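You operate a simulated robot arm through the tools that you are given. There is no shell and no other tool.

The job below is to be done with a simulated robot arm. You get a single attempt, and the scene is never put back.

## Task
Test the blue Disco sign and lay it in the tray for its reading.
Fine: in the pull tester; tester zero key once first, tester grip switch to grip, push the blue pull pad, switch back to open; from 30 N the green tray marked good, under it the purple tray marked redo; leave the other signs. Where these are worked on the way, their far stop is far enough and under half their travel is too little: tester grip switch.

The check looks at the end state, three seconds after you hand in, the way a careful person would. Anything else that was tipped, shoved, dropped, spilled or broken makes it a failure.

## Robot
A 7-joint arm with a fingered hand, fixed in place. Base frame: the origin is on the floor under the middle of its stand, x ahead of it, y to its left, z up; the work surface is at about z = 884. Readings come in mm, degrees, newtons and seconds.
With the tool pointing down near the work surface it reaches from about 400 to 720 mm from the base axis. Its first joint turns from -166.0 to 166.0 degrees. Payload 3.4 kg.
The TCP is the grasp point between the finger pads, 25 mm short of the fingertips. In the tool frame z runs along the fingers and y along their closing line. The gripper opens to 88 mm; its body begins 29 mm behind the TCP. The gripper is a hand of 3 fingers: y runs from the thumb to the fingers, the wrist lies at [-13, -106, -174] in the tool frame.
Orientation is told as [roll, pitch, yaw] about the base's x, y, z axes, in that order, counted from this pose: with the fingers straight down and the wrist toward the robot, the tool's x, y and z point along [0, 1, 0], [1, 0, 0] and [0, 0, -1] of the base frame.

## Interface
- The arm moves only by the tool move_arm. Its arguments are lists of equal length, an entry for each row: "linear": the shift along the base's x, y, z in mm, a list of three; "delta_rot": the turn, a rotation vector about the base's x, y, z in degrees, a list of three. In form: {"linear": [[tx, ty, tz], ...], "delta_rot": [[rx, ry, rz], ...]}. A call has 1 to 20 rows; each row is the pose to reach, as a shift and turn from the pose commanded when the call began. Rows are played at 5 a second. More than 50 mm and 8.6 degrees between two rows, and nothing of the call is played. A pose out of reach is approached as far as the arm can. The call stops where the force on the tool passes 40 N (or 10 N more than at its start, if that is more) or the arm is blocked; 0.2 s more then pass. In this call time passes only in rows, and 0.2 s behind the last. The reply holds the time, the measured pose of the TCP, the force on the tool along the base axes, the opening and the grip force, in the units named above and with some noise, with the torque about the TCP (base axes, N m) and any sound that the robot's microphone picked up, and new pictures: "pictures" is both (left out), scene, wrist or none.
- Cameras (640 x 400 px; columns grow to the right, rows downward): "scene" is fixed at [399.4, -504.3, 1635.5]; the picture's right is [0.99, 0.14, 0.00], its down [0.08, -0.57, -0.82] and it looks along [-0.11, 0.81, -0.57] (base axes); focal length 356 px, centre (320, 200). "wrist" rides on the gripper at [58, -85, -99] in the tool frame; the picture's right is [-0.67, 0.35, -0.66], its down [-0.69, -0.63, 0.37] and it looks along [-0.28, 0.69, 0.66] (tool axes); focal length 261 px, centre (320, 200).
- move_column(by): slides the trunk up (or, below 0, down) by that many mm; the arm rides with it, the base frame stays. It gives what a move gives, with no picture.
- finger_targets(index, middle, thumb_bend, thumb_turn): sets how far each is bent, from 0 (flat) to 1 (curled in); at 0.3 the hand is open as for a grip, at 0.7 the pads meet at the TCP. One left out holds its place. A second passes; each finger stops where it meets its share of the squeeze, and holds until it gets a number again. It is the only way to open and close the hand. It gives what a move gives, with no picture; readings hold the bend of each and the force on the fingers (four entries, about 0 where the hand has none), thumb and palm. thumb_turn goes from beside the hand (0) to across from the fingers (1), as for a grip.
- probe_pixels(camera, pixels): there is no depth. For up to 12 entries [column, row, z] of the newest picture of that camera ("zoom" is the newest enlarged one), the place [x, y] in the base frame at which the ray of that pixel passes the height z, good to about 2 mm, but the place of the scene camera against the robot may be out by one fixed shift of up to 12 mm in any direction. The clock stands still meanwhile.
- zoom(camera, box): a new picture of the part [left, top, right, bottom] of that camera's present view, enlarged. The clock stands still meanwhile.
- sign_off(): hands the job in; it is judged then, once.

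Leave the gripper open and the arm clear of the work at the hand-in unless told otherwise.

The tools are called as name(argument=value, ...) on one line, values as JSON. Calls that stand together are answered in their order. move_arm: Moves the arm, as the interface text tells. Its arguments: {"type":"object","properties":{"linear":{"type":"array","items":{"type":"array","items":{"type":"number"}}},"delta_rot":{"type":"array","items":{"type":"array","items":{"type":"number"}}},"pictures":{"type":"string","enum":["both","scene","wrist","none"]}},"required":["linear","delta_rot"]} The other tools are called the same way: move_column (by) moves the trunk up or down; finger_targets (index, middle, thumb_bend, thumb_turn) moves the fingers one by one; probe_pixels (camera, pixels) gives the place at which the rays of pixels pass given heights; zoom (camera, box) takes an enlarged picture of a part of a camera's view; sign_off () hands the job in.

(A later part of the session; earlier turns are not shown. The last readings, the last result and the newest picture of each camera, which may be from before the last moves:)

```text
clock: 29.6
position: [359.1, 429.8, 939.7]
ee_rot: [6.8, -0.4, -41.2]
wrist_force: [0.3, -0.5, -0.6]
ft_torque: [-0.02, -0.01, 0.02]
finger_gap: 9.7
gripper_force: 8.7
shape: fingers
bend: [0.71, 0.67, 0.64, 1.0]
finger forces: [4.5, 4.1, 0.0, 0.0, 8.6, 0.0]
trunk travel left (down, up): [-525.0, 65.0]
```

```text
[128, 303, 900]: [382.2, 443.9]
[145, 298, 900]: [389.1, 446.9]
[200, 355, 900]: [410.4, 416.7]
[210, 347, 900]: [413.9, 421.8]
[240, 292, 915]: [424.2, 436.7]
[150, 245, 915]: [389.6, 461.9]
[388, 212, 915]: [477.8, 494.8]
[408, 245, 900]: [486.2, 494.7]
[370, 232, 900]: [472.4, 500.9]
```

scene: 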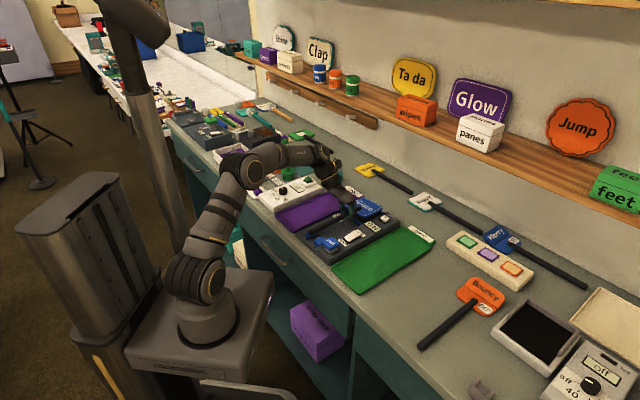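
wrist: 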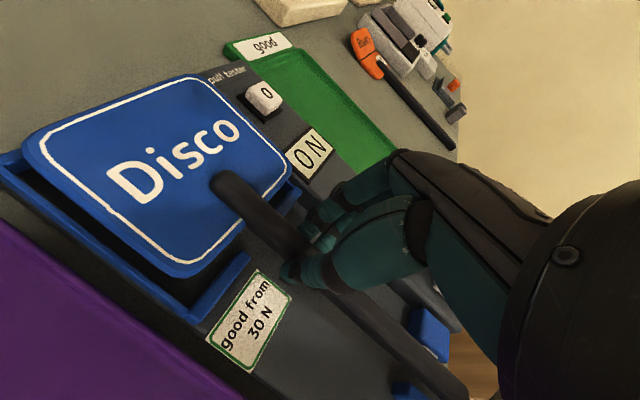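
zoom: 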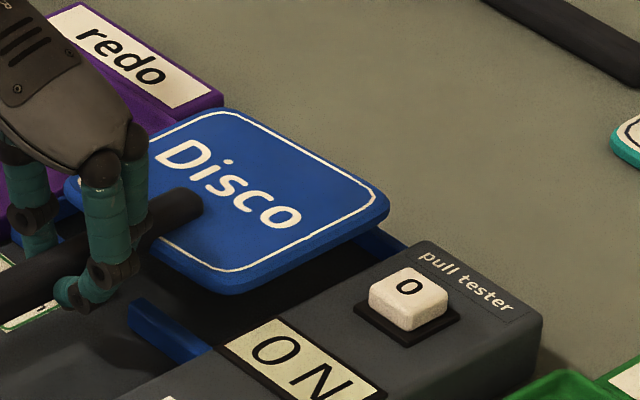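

Lip inner face at about d 589.4, plate near edge at 596.5, far edge almost at the far wall: I shift back 3 mm in depth (-1.8, -2.5) and lower 10 mm, watching the force.

move_arm(linear=[[-1.8, -2.5, 0], [-1.8, -2.5, -4], [-1.8, -2.5, -7], [-1.8, -2.5, -10]], delta_rot=[[0, 0, 0], [0, 0, 0], [0, 0, 0], [0, 0, 0]])

zoom(camera="scene", box=[290, 175, 400, 265])

zoom(camera="wrist", box=[0, 50, 320, 330])

zoom(camera="wrist", box=[330, 280, 500, 400])

```text
clock: 30.6
position: [357.9, 428.3, 930.7]
ee_rot: [6.8, -0.3, -41.2]
wrist_force: [-0.5, -0.5, 0.1]
ft_torque: [-0.01, 0.01, -0.01]
finger_gap: 9.9
gripper_force: 8.6
shape: fingers
bend: [0.71, 0.67, 0.64, 1.0]
finger forces: [4.5, 4.1, 0.1, 0.1, 8.5, 0.0]
trunk travel left (down, up): [-525.0, 65.0]
```

scene: 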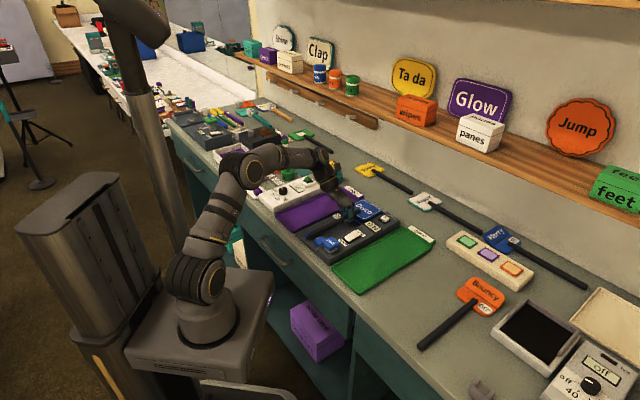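
wrist: 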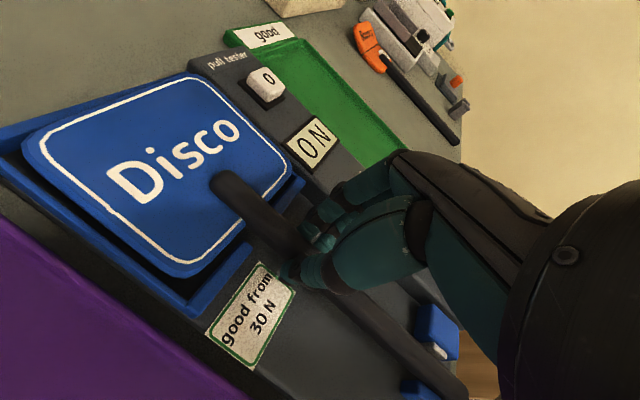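

```text
4.44 times, centred on (345, 220) of scene
```

zoom: 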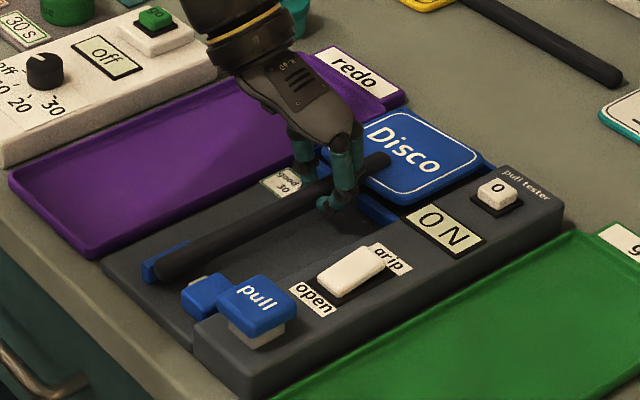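

```text
1.43 times, centred on (160, 190) of wrist
```

zoom: 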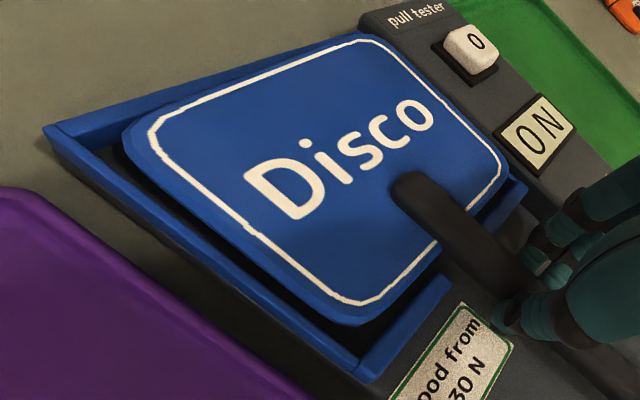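

```text
3.33 times, centred on (415, 340) of wrist
```

zoom: 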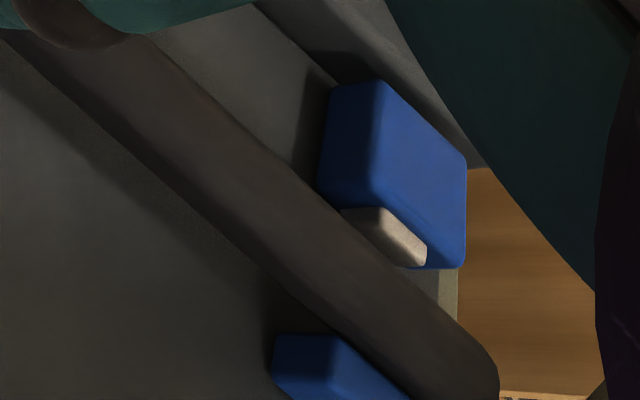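

No contact now, and the handle end has come down just right of the fixed jaw, but only barely. I turn +0.7 degrees and shift 1.5 mm to the right (1.05, -1.07), then lower 5 mm more and read the force.

move_arm(linear=[[1.05, -1.07, 0], [1.05, -1.07, -2], [1.05, -1.07, -4], [1.05, -1.07, -5.5]], delta_rot=[[0, 0, 0.7], [0, 0, 0.7], [0, 0, 0.7], [0, 0, 0.7]])

zoom(camera="scene", box=[340, 180, 410, 235])

zoom(camera="wrist", box=[0, 50, 320, 330])

zoom(camera="wrist", box=[330, 280, 500, 400])

```text
clock: 31.6
position: [359.6, 427.5, 924.1]
ee_rot: [6.8, -0.4, -40.6]
wrist_force: [-0.6, 0.2, -0.3]
ft_torque: [-0.01, 0.0, 0.02]
finger_gap: 10.0
gripper_force: 8.3
shape: fingers
bend: [0.71, 0.67, 0.64, 1.0]
finger forces: [4.4, 4.0, 0.0, 0.0, 8.6, 0.0]
trunk travel left (down, up): [-525.0, 65.0]
```

scene: 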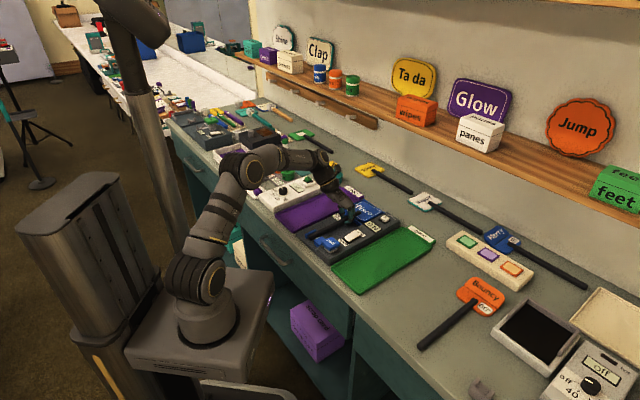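
wrist: 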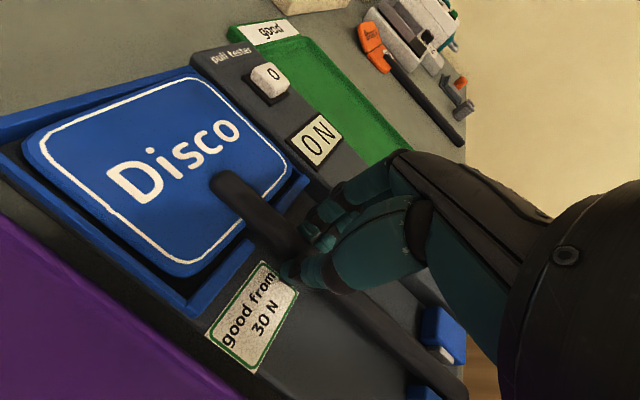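

```text
7.27 times, centred on (375, 208) of scene
```

zoom: 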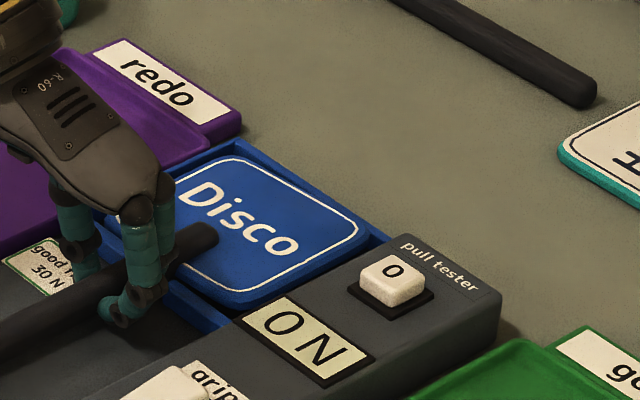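

```text
1.43 times, centred on (160, 190) of wrist
```

zoom: 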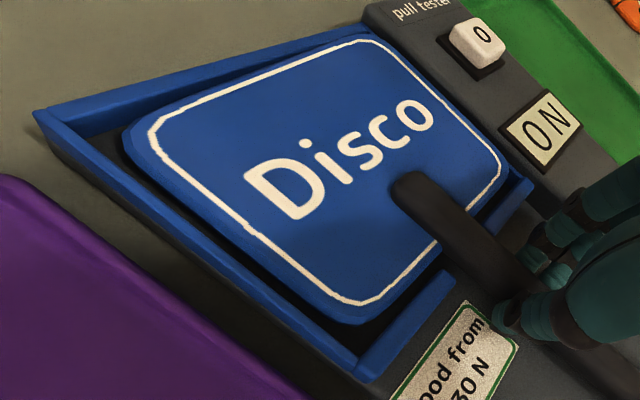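

```text
3.33 times, centred on (415, 340) of wrist
```

zoom: 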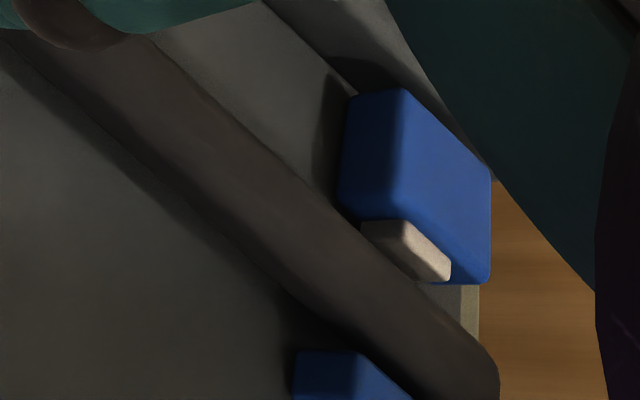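

The plate is entering the pocket with walls visible on the far and left sides and the handle clear right of the fixed jaw; no force yet. I lower on in small rows by 4 mm.

move_arm(linear=[[0, 0, -1.3], [0, 0, -2.6], [0, 0, -4]], delta_rot=[[0, 0, 0], [0, 0, 0], [0, 0, 0]], pictures="none")

```text
clock: 32.4
position: [360.2, 427.6, 919.8]
ee_rot: [6.8, -0.3, -40.5]
wrist_force: [0.1, -1.4, 0.7]
ft_torque: [0.03, 0.02, 0.0]
finger_gap: 9.8
gripper_force: 9.4
shape: fingers
bend: [0.71, 0.67, 0.64, 1.0]
finger forces: [4.7, 4.2, 0.1, 0.0, 8.5, 0.0]
trunk travel left (down, up): [-525.0, 65.0]
```

Still about 1 N at most. Another 2 mm.

move_arm(linear=[[0, 0, -1], [0, 0, -2]], delta_rot=[[0, 0, 0], [0, 0, 0]])

zoom(camera="scene", box=[340, 180, 410, 235])

zoom(camera="wrist", box=[0, 50, 320, 330])

```text
clock: 33.0
position: [360.8, 427.9, 919.8]
ee_rot: [6.8, -0.3, -40.5]
wrist_force: [-0.2, -1.4, 4.4]
ft_torque: [0.02, 0.08, 0.01]
finger_gap: 9.5
gripper_force: 9.9
shape: fingers
bend: [0.71, 0.67, 0.64, 1.0]
finger forces: [4.9, 4.5, 0.1, 0.1, 10.4, 0.0]
trunk travel left (down, up): [-525.0, 65.0]
```

scene: 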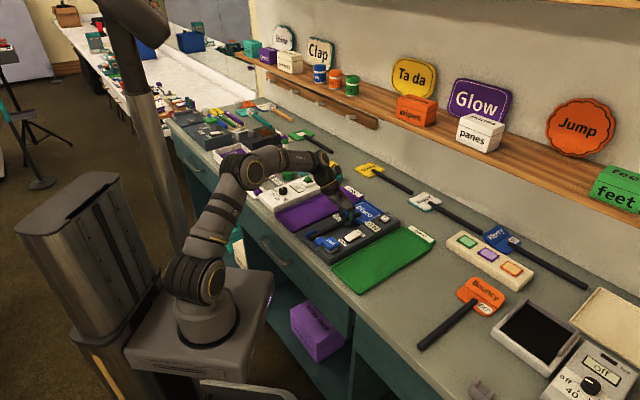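
wrist: 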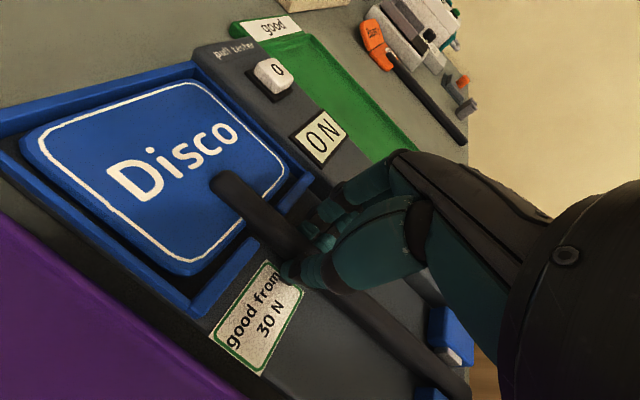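

```text
7.27 times, centred on (375, 208) of scene
```

zoom: 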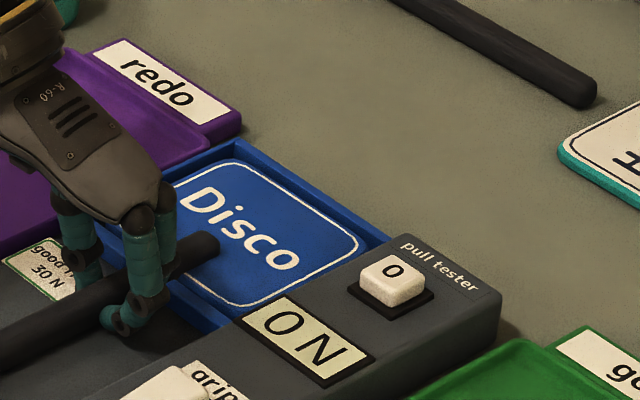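

```text
1.43 times, centred on (160, 190) of wrist
```

zoom: 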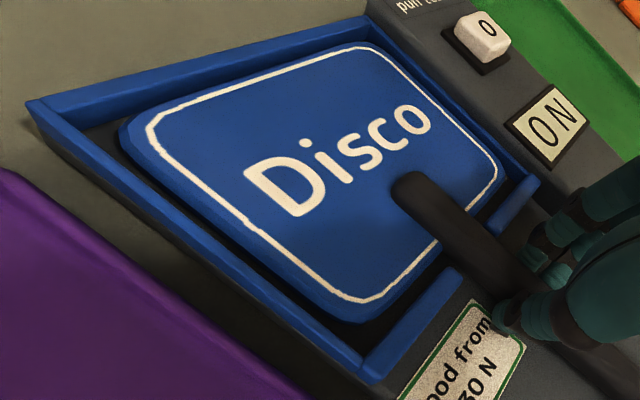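

Plate is inside the pocket on all sides; the torque shows the thumb tip is touching the tester bed (4 N). I ease up 1 mm and then open the fingers to 0.55 to release the sign.

move_arm(linear=[[0, 0, 1]], delta_rot=[[0, 0, 0]], pictures="none")

finger_targets(index=0.55, middle=0.55, thumb_bend=0.55, thumb_turn=1.0)

zoom(camera="scene", box=[290, 175, 410, 265])

zoom(camera="wrist", box=[0, 50, 480, 400])

```text
clock: 33.4
position: [361.1, 428.0, 919.2]
ee_rot: [6.8, -0.4, -40.5]
wrist_force: [0.8, -0.2, 2.1]
ft_torque: [-0.02, 0.05, -0.02]
finger_gap: 9.8
gripper_force: 9.0
shape: fingers
bend: [0.71, 0.67, 0.64, 1.0]
finger forces: [4.9, 4.4, 0.0, 0.1, 8.6, 0.0]
trunk travel left (down, up): [-525.0, 65.0]
```

```text
clock: 34.4
position: [358.3, 427.3, 919.9]
ee_rot: [6.8, -0.3, -40.5]
wrist_force: [-2.1, 2.4, 6.9]
ft_torque: [-0.04, 0.0, 0.02]
finger_gap: 30.0
gripper_force: 2.9
shape: fingers
bend: [0.55, 0.59, 0.55, 1.0]
finger forces: [0.0, 6.7, 0.1, 0.0, 0.0, 0.0]
trunk travel left (down, up): [-525.0, 65.0]
```

```text
4.44 times, centred on (350, 220) of scene
```

zoom: 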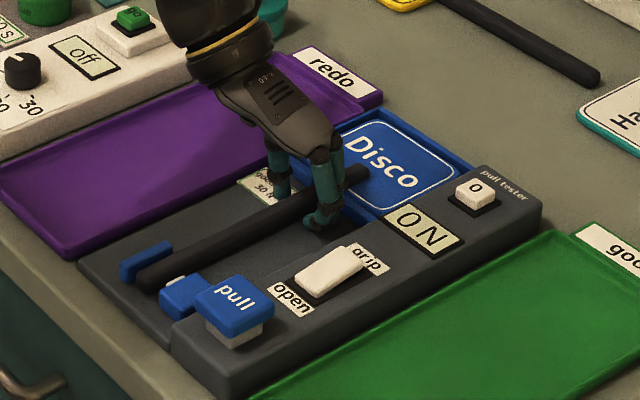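

```text
1.14 times, centred on (240, 225) of wrist
```

zoom: 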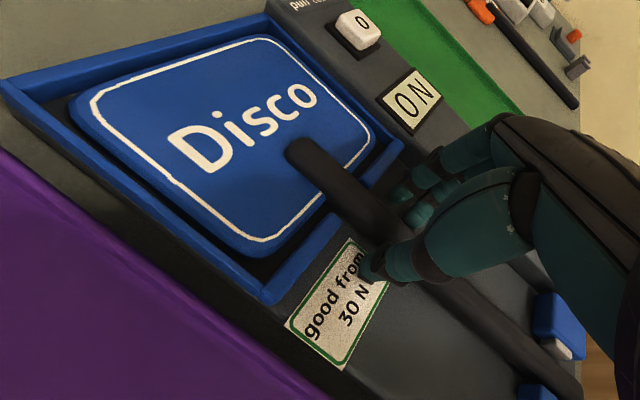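

The sign lies in the pocket with its handle between the jaws; the middle fingertip rests on the bed. I raise the hand straight up by 75 mm.

move_arm(linear=[[0, 0, 4], [0, 0, 12], [0, 0, 30], [0, 0, 50], [0, 0, 75]], delta_rot=[[0, 0, 0], [0, 0, 0], [0, 0, 0], [0, 0, 0], [0, 0, 0]])

zoom(camera="scene", box=[290, 175, 410, 265])

zoom(camera="wrist", box=[60, 80, 480, 400])

```text
clock: 35.6
position: [359.1, 426.6, 995.0]
ee_rot: [6.8, -0.3, -40.5]
wrist_force: [-0.4, 0.4, -0.2]
ft_torque: [0.01, -0.05, 0.0]
finger_gap: 29.8
gripper_force: 0.1
shape: fingers
bend: [0.55, 0.55, 0.55, 1.0]
finger forces: [0.0, 0.0, 0.1, 0.1, 0.0, 0.0]
trunk travel left (down, up): [-525.0, 65.0]
```

scene: 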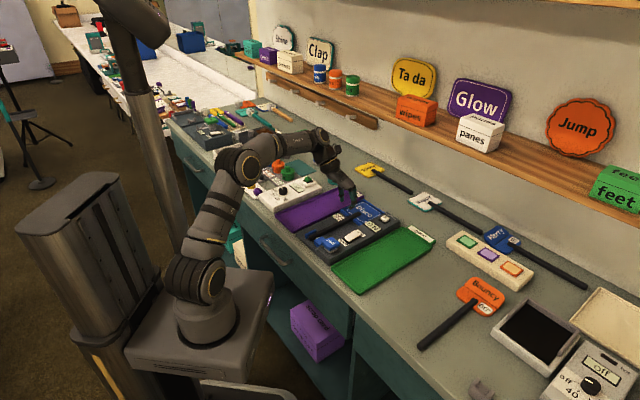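
wrist: 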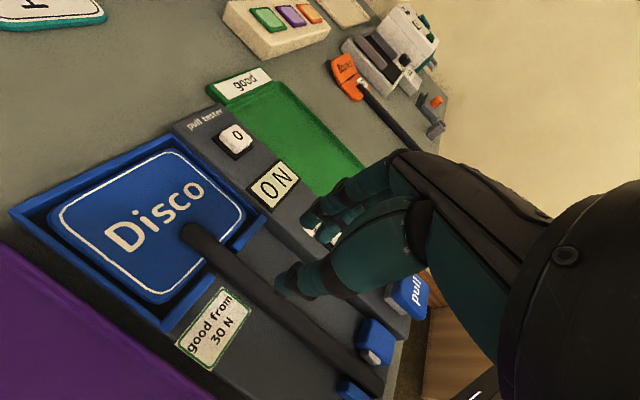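

```text
4.44 times, centred on (350, 220) of scene
```

zoom: 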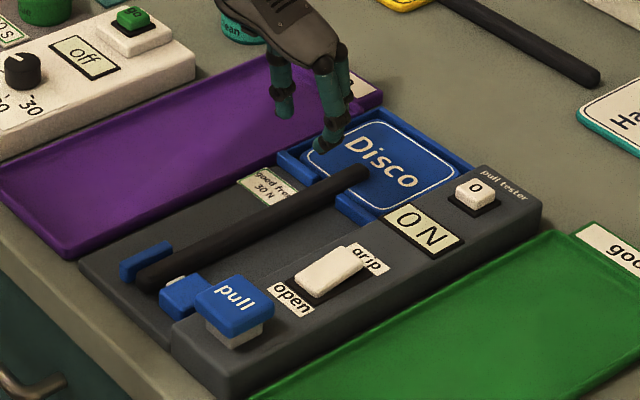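

```text
1.25 times, centred on (270, 240) of wrist
```

zoom: 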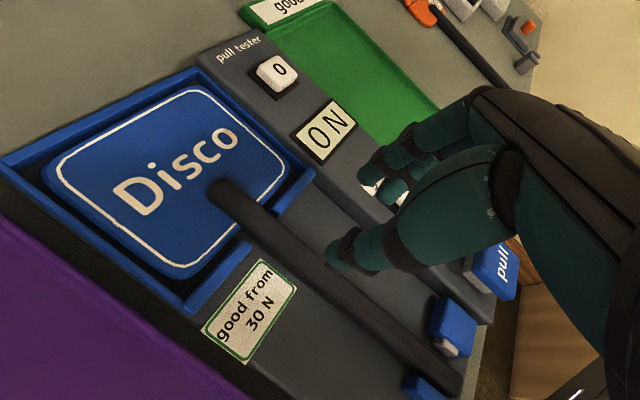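

The sign is seated well and the display reads 0 N. Next the switch. I shape the hand into an index-only poker (index 0.7, middle curled, thumb opened aside).

finger_targets(index=0.7, middle=1.0, thumb_bend=0.3, thumb_turn=1.0)

move_arm(linear=[[9, -25, 0], [18, -50, 0], [28, -77, -10], [28, -77, -22]], delta_rot=[[-1.6, 1.6, -1.3], [-3.2, 3.2, -2.6], [-4.75, 4.85, -4], [-4.75, 4.85, -4]])

zoom(camera="scene", box=[300, 180, 400, 260])

zoom(camera="wrist", box=[140, 120, 440, 360])

```text
clock: 36.6
position: [358.6, 428.4, 995.2]
ee_rot: [6.8, -0.2, -40.5]
wrist_force: [-0.6, 0.0, 0.0]
ft_torque: [0.01, 0.01, 0.01]
finger_gap: 41.4
gripper_force: 0.0
shape: fingers
bend: [0.7, 1.0, 0.3, 0.98]
finger forces: [0.0, 0.1, 0.1, 0.0, 0.0, 0.0]
trunk travel left (down, up): [-525.0, 65.0]
```

```text
clock: 37.6
position: [387.3, 350.1, 975.2]
ee_rot: [0.0, 0.1, -44.5]
wrist_force: [0.0, -0.6, 0.4]
ft_torque: [-0.01, -0.02, 0.02]
finger_gap: 41.5
gripper_force: 0.0
shape: fingers
bend: [0.7, 1.0, 0.3, 0.98]
finger forces: [0.0, 0.0, 0.0, 0.0, 0.0, 0.0]
trunk travel left (down, up): [-525.0, 65.0]
```

scene: 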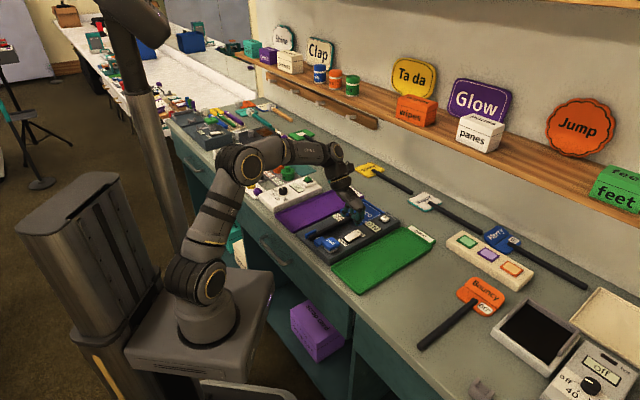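
wrist: 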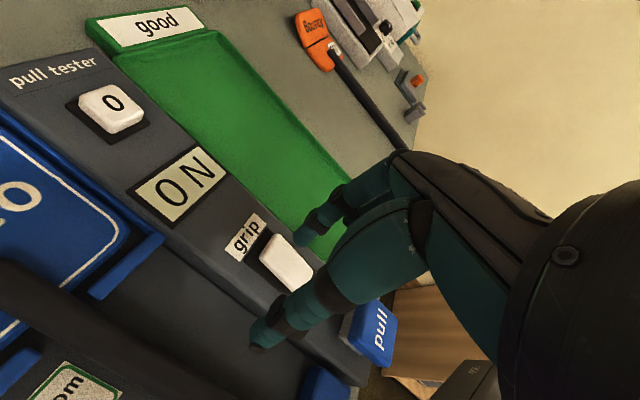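

```text
5.00 times, centred on (350, 220) of scene
```

zoom: 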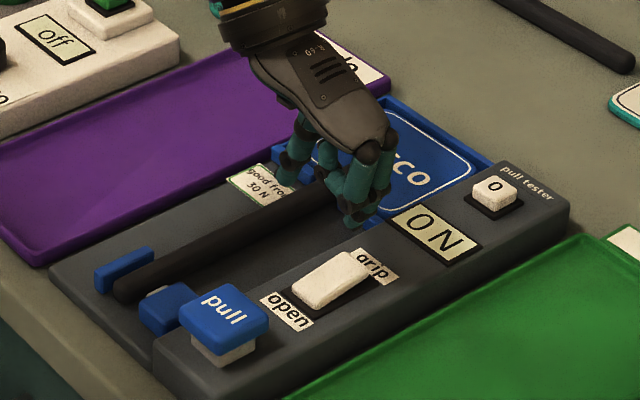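

```text
1.67 times, centred on (290, 240) of wrist
```

zoom: 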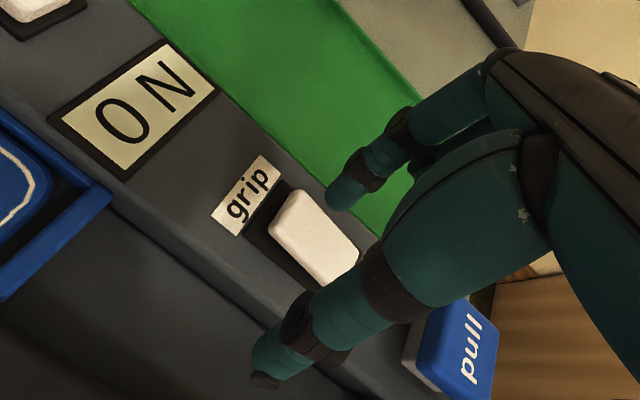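

The index tip is at wrist pixel (305, 236). I probe the rocker's ends (z about 920 and 915) and the index tip (z about 954) to line up.

probe_pixels(camera="wrist", pixels=[[305, 236, 954], [276, 240, 920], [263, 247, 920], [290, 232, 920], [299, 284, 915], [271, 236, 920], [281, 248, 919]])

probe_pixels(camera="zoom", pixels=[[305, 236, 954]])

zoom(camera="scene", box=[325, 200, 385, 245])

```text
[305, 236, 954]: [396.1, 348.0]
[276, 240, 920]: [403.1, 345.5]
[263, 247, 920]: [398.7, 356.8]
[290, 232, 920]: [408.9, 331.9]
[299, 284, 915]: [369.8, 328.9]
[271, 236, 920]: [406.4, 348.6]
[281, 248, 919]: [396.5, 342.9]
```

```text
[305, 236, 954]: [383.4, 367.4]
```

```text
8.89 times, centred on (355, 222) of scene
```

zoom: 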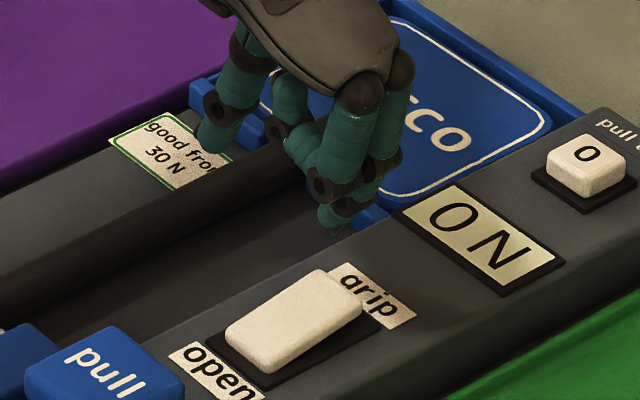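

I probe the index tip and the rocker's far edge in this scene zoom too.

probe_pixels(camera="zoom", pixels=[[335, 218, 951], [318, 270, 921], [360, 300, 921], [228, 332, 914], [275, 368, 914], [325, 295, 920], [375, 325, 912], [300, 375, 912]])

```text
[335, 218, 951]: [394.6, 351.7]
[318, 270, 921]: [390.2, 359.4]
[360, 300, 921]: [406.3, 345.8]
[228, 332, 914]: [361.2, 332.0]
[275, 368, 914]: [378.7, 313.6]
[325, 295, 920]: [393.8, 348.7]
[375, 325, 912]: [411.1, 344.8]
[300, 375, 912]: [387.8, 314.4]
```

Index tip about (394, 349); the rocker's grip edge mid about (397.6, 351). I shift (-1, -3) so the tip lands about 7 mm inside that end, lower to TCP z 950, then in 1.5 mm rows to 939.

move_arm(linear=[[-1, -3, -12], [-1, -3, -24], [-1, -3, -27], [-1, -3, -29], [-1, -3, -30.5], [-1, -3, -32], [-1, -3, -33.5], [-1, -3, -35]], delta_rot=[[0, 0, 0], [0, 0, 0], [0, 0, 0], [0, 0, 0], [0, 0, 0], [0, 0, 0], [0, 0, 0], [0, 0, 0]])

zoom(camera="scene", box=[300, 190, 390, 260])

```text
clock: 39.3
position: [389.2, 346.1, 943.4]
ee_rot: [0.6, -0.3, -44.6]
wrist_force: [1.6, -2.2, 14.1]
ft_torque: [-0.03, -0.09, 0.0]
finger_gap: 37.1
gripper_force: 7.3
shape: fingers
bend: [0.71, 1.0, 0.3, 0.98]
finger forces: [14.1, 0.0, 0.1, 0.0, 0.0, 0.1]
trunk travel left (down, up): [-525.0, 65.0]
stopped in row 8: the force on the tool passed its limit at 42 N (the readings are from after the stop); the commanded pose is now the measured one
```

scene: 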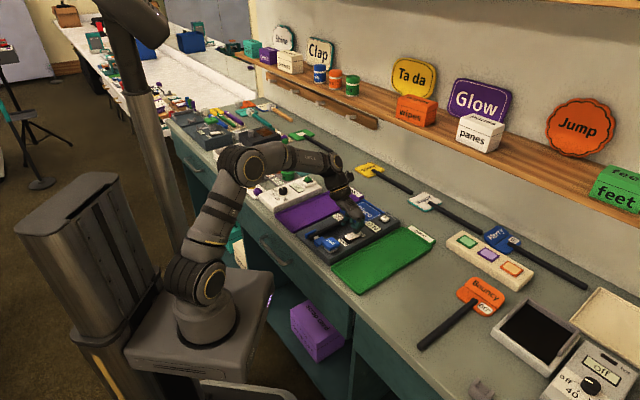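
wrist: 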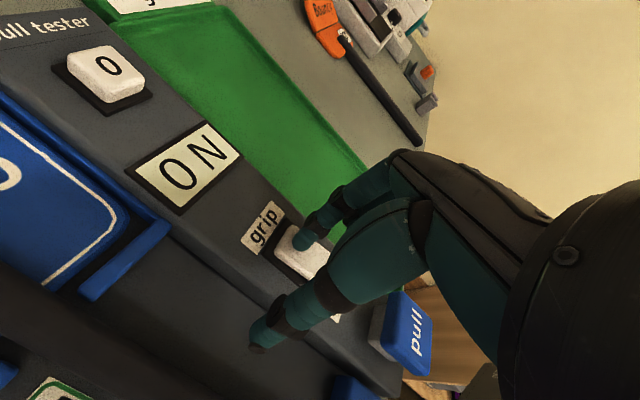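

```text
5.71 times, centred on (345, 225) of scene
```

zoom: 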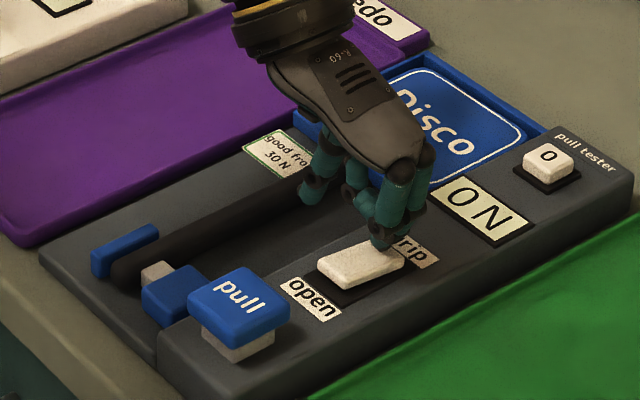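

The force hit its limit at the end of the press; the rocker looks flipped and the movable jaw seems to have come against the handle. I raise 30 mm and look.

move_arm(linear=[[0, 0, 10], [0, 0, 35]], delta_rot=[[0, 0, 0], [0, 0, 0]])

zoom(camera="scene", box=[300, 190, 390, 260])

zoom(camera="wrist", box=[200, 180, 440, 400])

```text
clock: 39.9
position: [388.6, 345.9, 976.7]
ee_rot: [0.4, -0.1, -44.4]
wrist_force: [0.3, -0.7, -0.5]
ft_torque: [-0.02, 0.0, 0.0]
finger_gap: 41.0
gripper_force: 0.1
shape: fingers
bend: [0.7, 1.0, 0.3, 0.98]
finger forces: [0.0, 0.1, 0.0, 0.0, 0.0, 0.0]
trunk travel left (down, up): [-525.0, 65.0]
```

scene: 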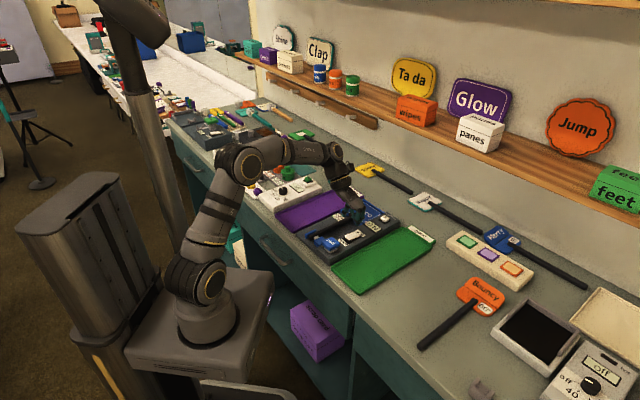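
wrist: 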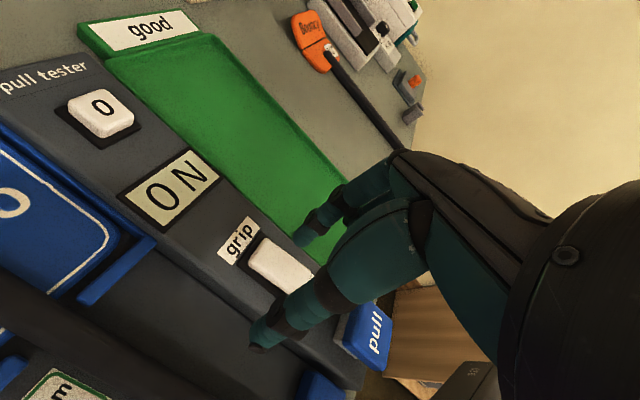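

```text
5.71 times, centred on (345, 225) of scene
```

zoom: 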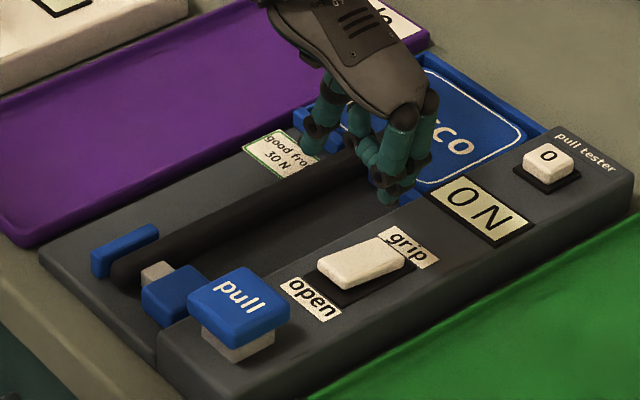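

```text
1.82 times, centred on (320, 290) of wrist
```

zoom: 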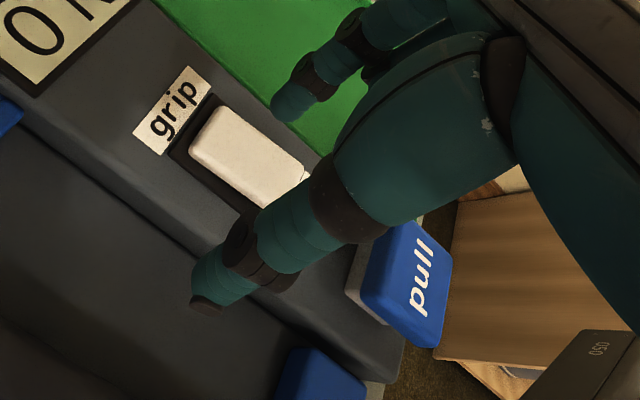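

The rocker is now down at grip, its open end up, and the jaw's white tip touches the handle. Next the pull pad at about (323, 279, 934): I move there at this height, index tip over it, and look.

move_arm(linear=[[-24, -22, 5], [-48, -44, 5], [-72, -66.5, 5]], delta_rot=[[0, 0, 0], [0, 0, 0], [0, 0, 0]])

zoom(camera="scene", box=[290, 200, 380, 270])

zoom(camera="wrist", box=[160, 160, 420, 360])

```text
clock: 40.7
position: [316.5, 280.8, 983.0]
ee_rot: [0.3, -0.1, -44.6]
wrist_force: [0.5, -0.3, -0.5]
ft_torque: [0.03, 0.0, -0.01]
finger_gap: 41.0
gripper_force: 0.0
shape: fingers
bend: [0.7, 1.0, 0.3, 0.98]
finger forces: [0.1, 0.1, 0.1, 0.0, 0.0, 0.0]
trunk travel left (down, up): [-525.0, 65.0]
```

scene: 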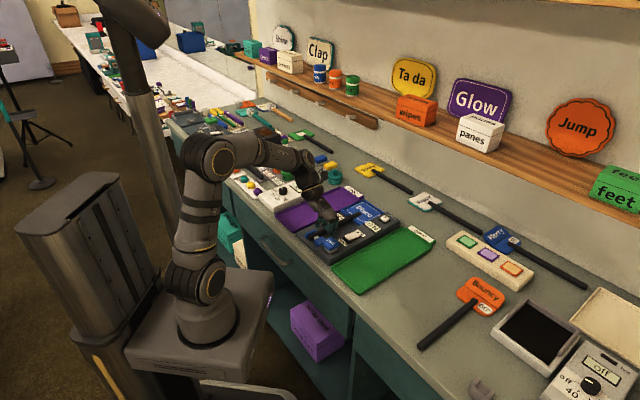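
wrist: 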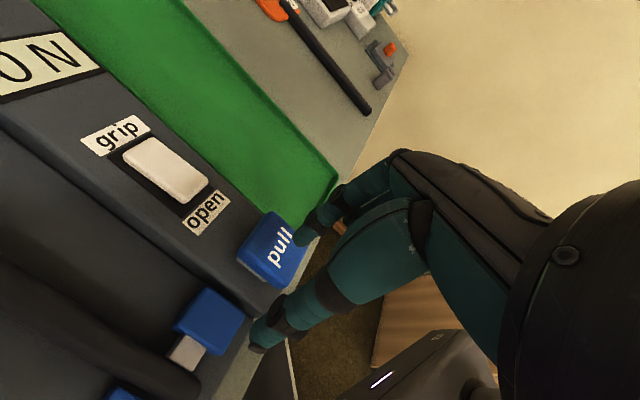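

```text
5.71 times, centred on (335, 235) of scene
```

zoom: 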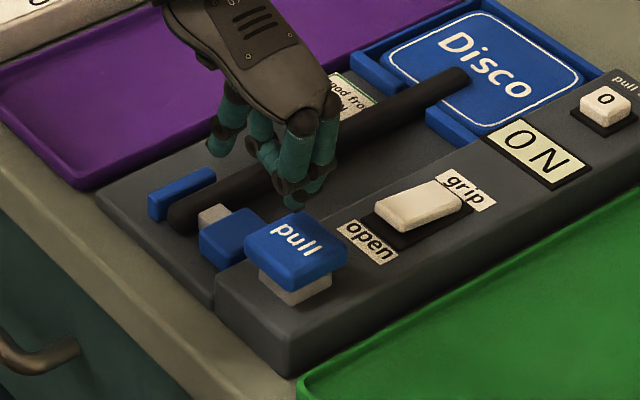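

```text
2.00 times, centred on (290, 260) of wrist
```

zoom: 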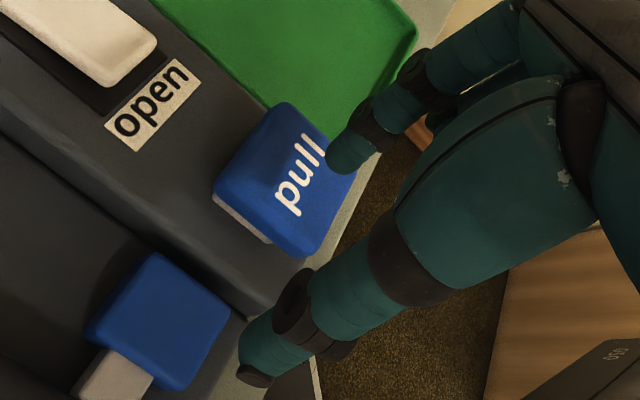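

I probe the pad's top centre and the index tip in both views.

probe_pixels(camera="wrist", pixels=[[274, 249, 934], [305, 236, 962]])

probe_pixels(camera="scene", pixels=[[331, 241, 934], [331, 234.5, 959]])

```text
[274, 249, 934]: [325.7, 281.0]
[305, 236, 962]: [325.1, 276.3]
```

```text
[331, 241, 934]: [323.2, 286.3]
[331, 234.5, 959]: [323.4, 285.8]
```

Index tip (323, 280) over pad centre (323, 283): good. I go down to TCP z 961 and then in 1.5 mm rows to 953.

move_arm(linear=[[0, 1, -10], [0, 1, -20], [0, 1, -22], [0, 1, -23.5], [0, 1, -25], [0, 1, -26.5], [0, 1, -28]], delta_rot=[[0, 0, 0], [0, 0, 0], [0, 0, 0], [0, 0, 0], [0, 0, 0], [0, 0, 0], [0, 0, 0]])

zoom(camera="scene", box=[300, 180, 400, 260])

```text
clock: 42.3
position: [317.6, 283.0, 954.8]
ee_rot: [0.4, -0.1, -44.6]
wrist_force: [1.0, -0.4, 4.5]
ft_torque: [0.0, -0.05, 0.01]
finger_gap: 40.9
gripper_force: 2.0
shape: fingers
bend: [0.7, 1.0, 0.3, 0.98]
finger forces: [4.1, 0.0, 0.0, 0.1, 0.0, 0.0]
trunk travel left (down, up): [-525.0, 65.0]
```

scene: 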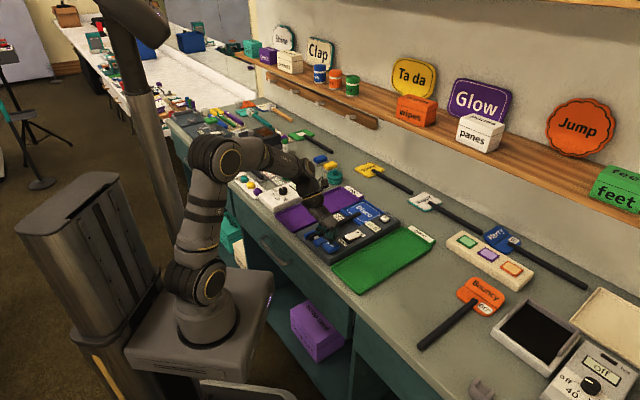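
wrist: 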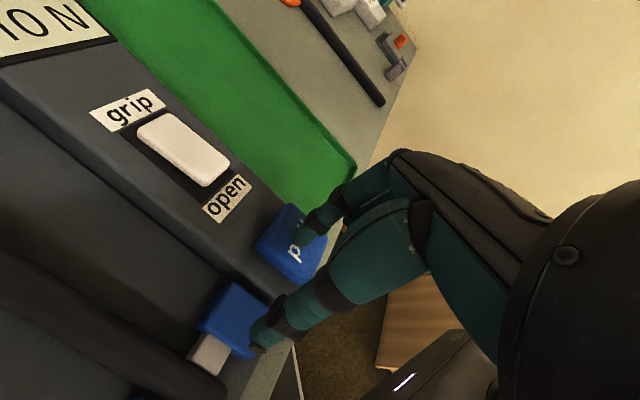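

```text
5.00 times, centred on (350, 220) of scene
```

zoom: 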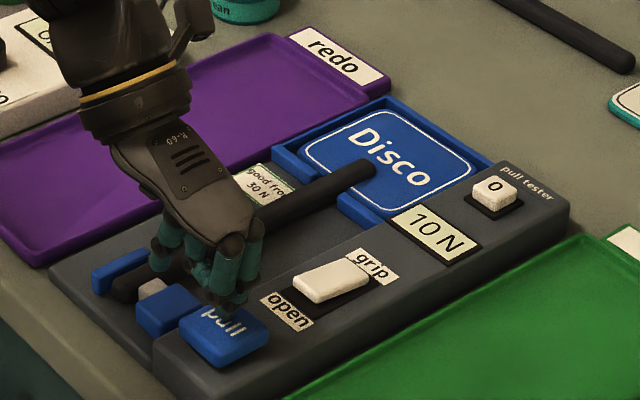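

The display now reads 10 N with the pad pressed about 5 mm at 4.5 N. I hold still for a second to see whether it goes on climbing.

move_arm(linear=[[0, 0, 0], [0, 0, 0], [0, 0, 0], [0, 0, 0], [0, 0, 0]], delta_rot=[[0, 0, 0], [0, 0, 0], [0, 0, 0], [0, 0, 0], [0, 0, 0]])

zoom(camera="scene", box=[300, 180, 400, 260])

```text
clock: 43.5
position: [317.6, 282.6, 953.6]
ee_rot: [0.4, -0.1, -44.5]
wrist_force: [1.4, 0.3, 5.0]
ft_torque: [-0.02, -0.06, -0.02]
finger_gap: 40.9
gripper_force: 2.2
shape: fingers
bend: [0.7, 1.0, 0.3, 0.98]
finger forces: [4.0, 0.0, 0.1, 0.0, 0.1, 0.0]
trunk travel left (down, up): [-525.0, 65.0]
```

scene: 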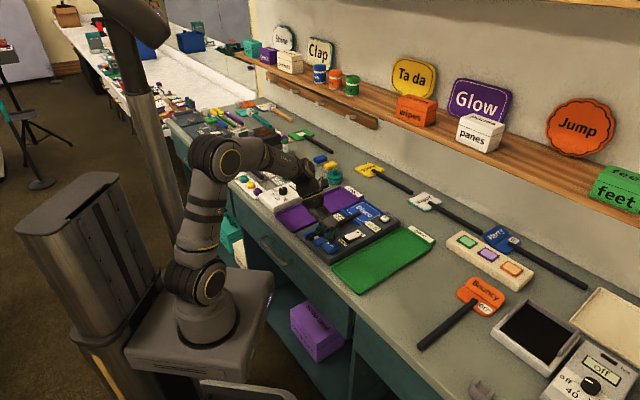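
wrist: 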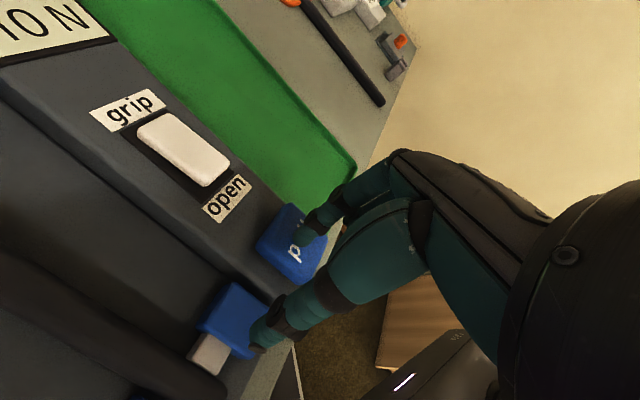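

```text
5.00 times, centred on (350, 220) of scene
```

zoom: 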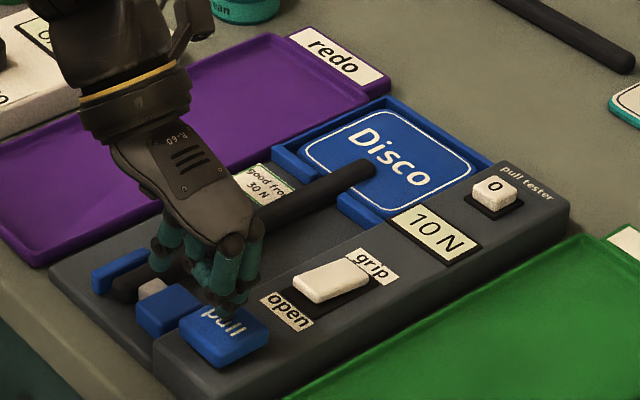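

It stays at 10 N; the pad's stem is no longer visible, so it is close to its stop. I press 2 mm more in small rows to be sure it is fully pushed and see if the reading changes.

move_arm(linear=[[0, 0, -0.7], [0, 0, -1.4], [0, 0, -2]], delta_rot=[[0, 0, 0], [0, 0, 0], [0, 0, 0]], pictures="scene")

zoom(camera="scene", box=[300, 180, 400, 260])

```text
clock: 44.3
position: [316.8, 281.1, 951.0]
ee_rot: [0.4, -0.1, -44.5]
wrist_force: [0.4, 0.6, 5.3]
ft_torque: [-0.01, -0.09, 0.0]
finger_gap: 40.5
gripper_force: 1.8
shape: fingers
bend: [0.7, 1.0, 0.3, 0.98]
finger forces: [4.8, 0.0, 0.1, 0.0, 0.0, 0.0]
trunk travel left (down, up): [-525.0, 65.0]
```

scene: 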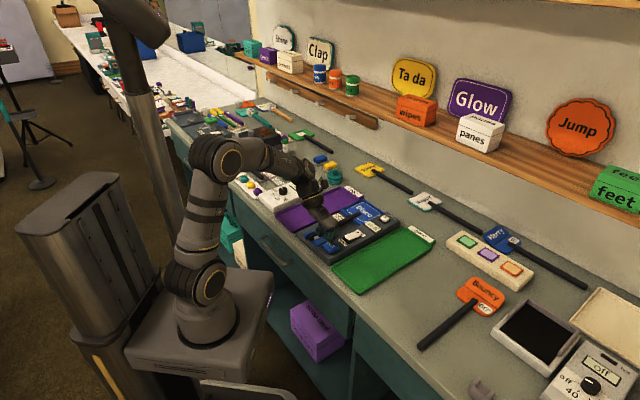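

```text
5.00 times, centred on (350, 220) of scene
```

zoom: 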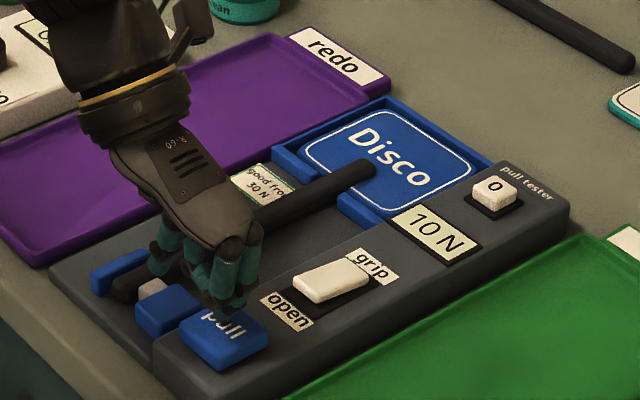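

Still springy, reading unchanged at 10 N. I press 3 mm further toward its stop to make sure the reading is final.

move_arm(linear=[[0, 0, -0.8], [0, 0, -1.6], [0, 0, -2.4], [0, 0, -3.2]], delta_rot=[[0, 0, 0], [0, 0, 0], [0, 0, 0], [0, 0, 0]], pictures="scene")

zoom(camera="scene", box=[300, 180, 400, 260])

```text
clock: 45.3
position: [317.9, 282.2, 949.9]
ee_rot: [0.7, 0.0, -44.6]
wrist_force: [7.3, -1.9, 26.5]
ft_torque: [0.0, -0.41, -0.04]
finger_gap: 39.9
gripper_force: 13.4
shape: fingers
bend: [0.71, 1.0, 0.3, 0.98]
finger forces: [26.1, 0.0, 0.0, 0.0, 0.0, 0.0]
trunk travel left (down, up): [-525.0, 65.0]
```

scene: 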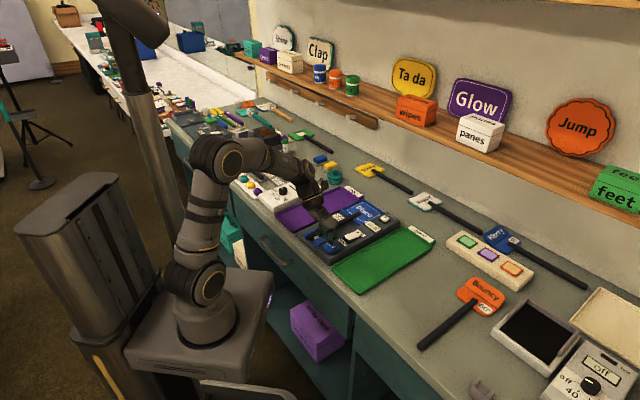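

```text
5.00 times, centred on (350, 220) of scene
```

zoom: 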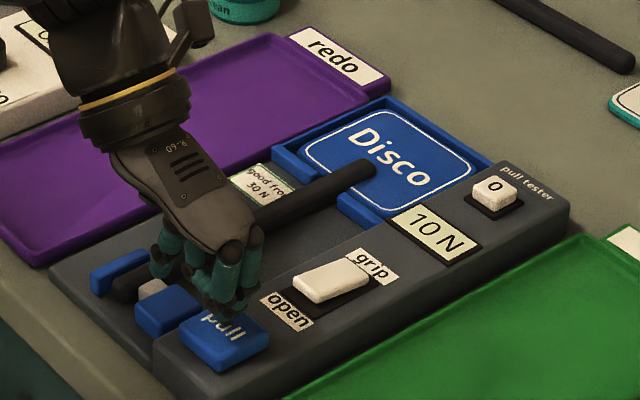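

The pad is at its stop (26 N) and the display still says 10 N. I raise the hand 35 mm and read the display closely.

move_arm(linear=[[0, 0, 8], [0, 0, 20], [0, 0, 35]], delta_rot=[[0, 0, 0], [0, 0, 0], [0, 0, 0]])

zoom(camera="scene", box=[350, 205, 400, 240])

zoom(camera="scene", box=[300, 180, 400, 260])

```text
clock: 46.1
position: [315.9, 281.8, 981.6]
ee_rot: [0.3, -0.2, -44.8]
wrist_force: [-0.4, 0.1, 0.1]
ft_torque: [-0.05, 0.03, 0.0]
finger_gap: 41.0
gripper_force: 0.1
shape: fingers
bend: [0.7, 1.0, 0.3, 0.98]
finger forces: [0.0, 0.0, 0.1, 0.1, 0.0, 0.0]
trunk travel left (down, up): [-525.0, 65.0]
```

scene: 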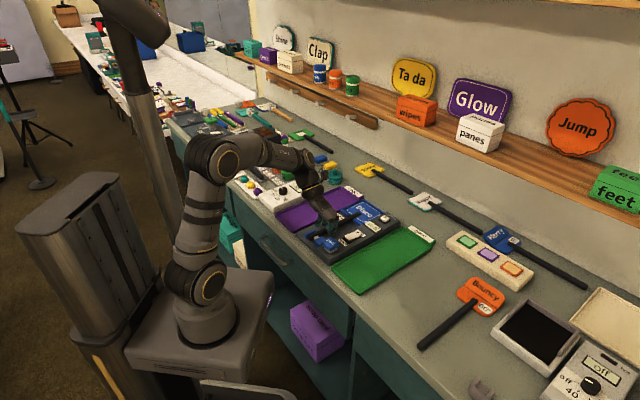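
wrist: 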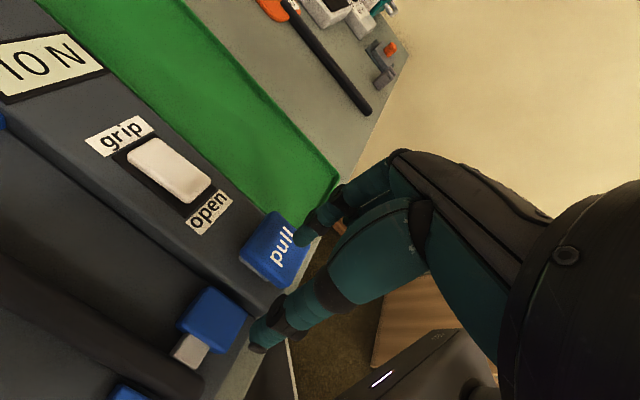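

```text
11.43 times, centred on (375, 222) of scene
```

zoom: 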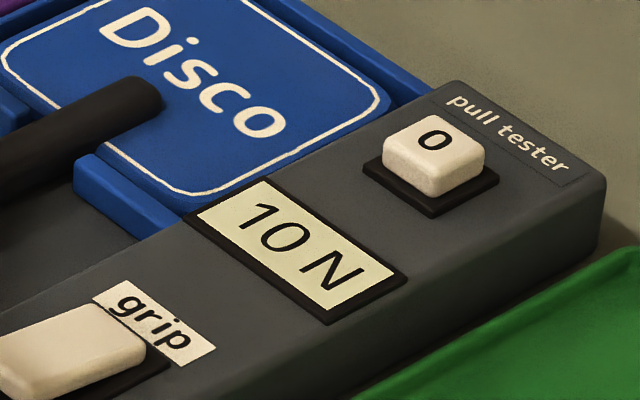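

```text
5.00 times, centred on (350, 220) of scene
```

zoom: 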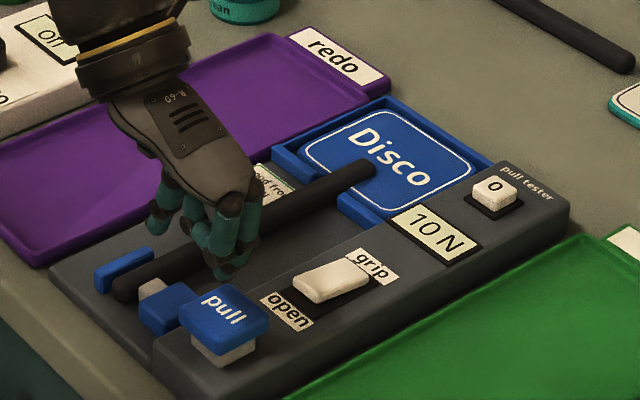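

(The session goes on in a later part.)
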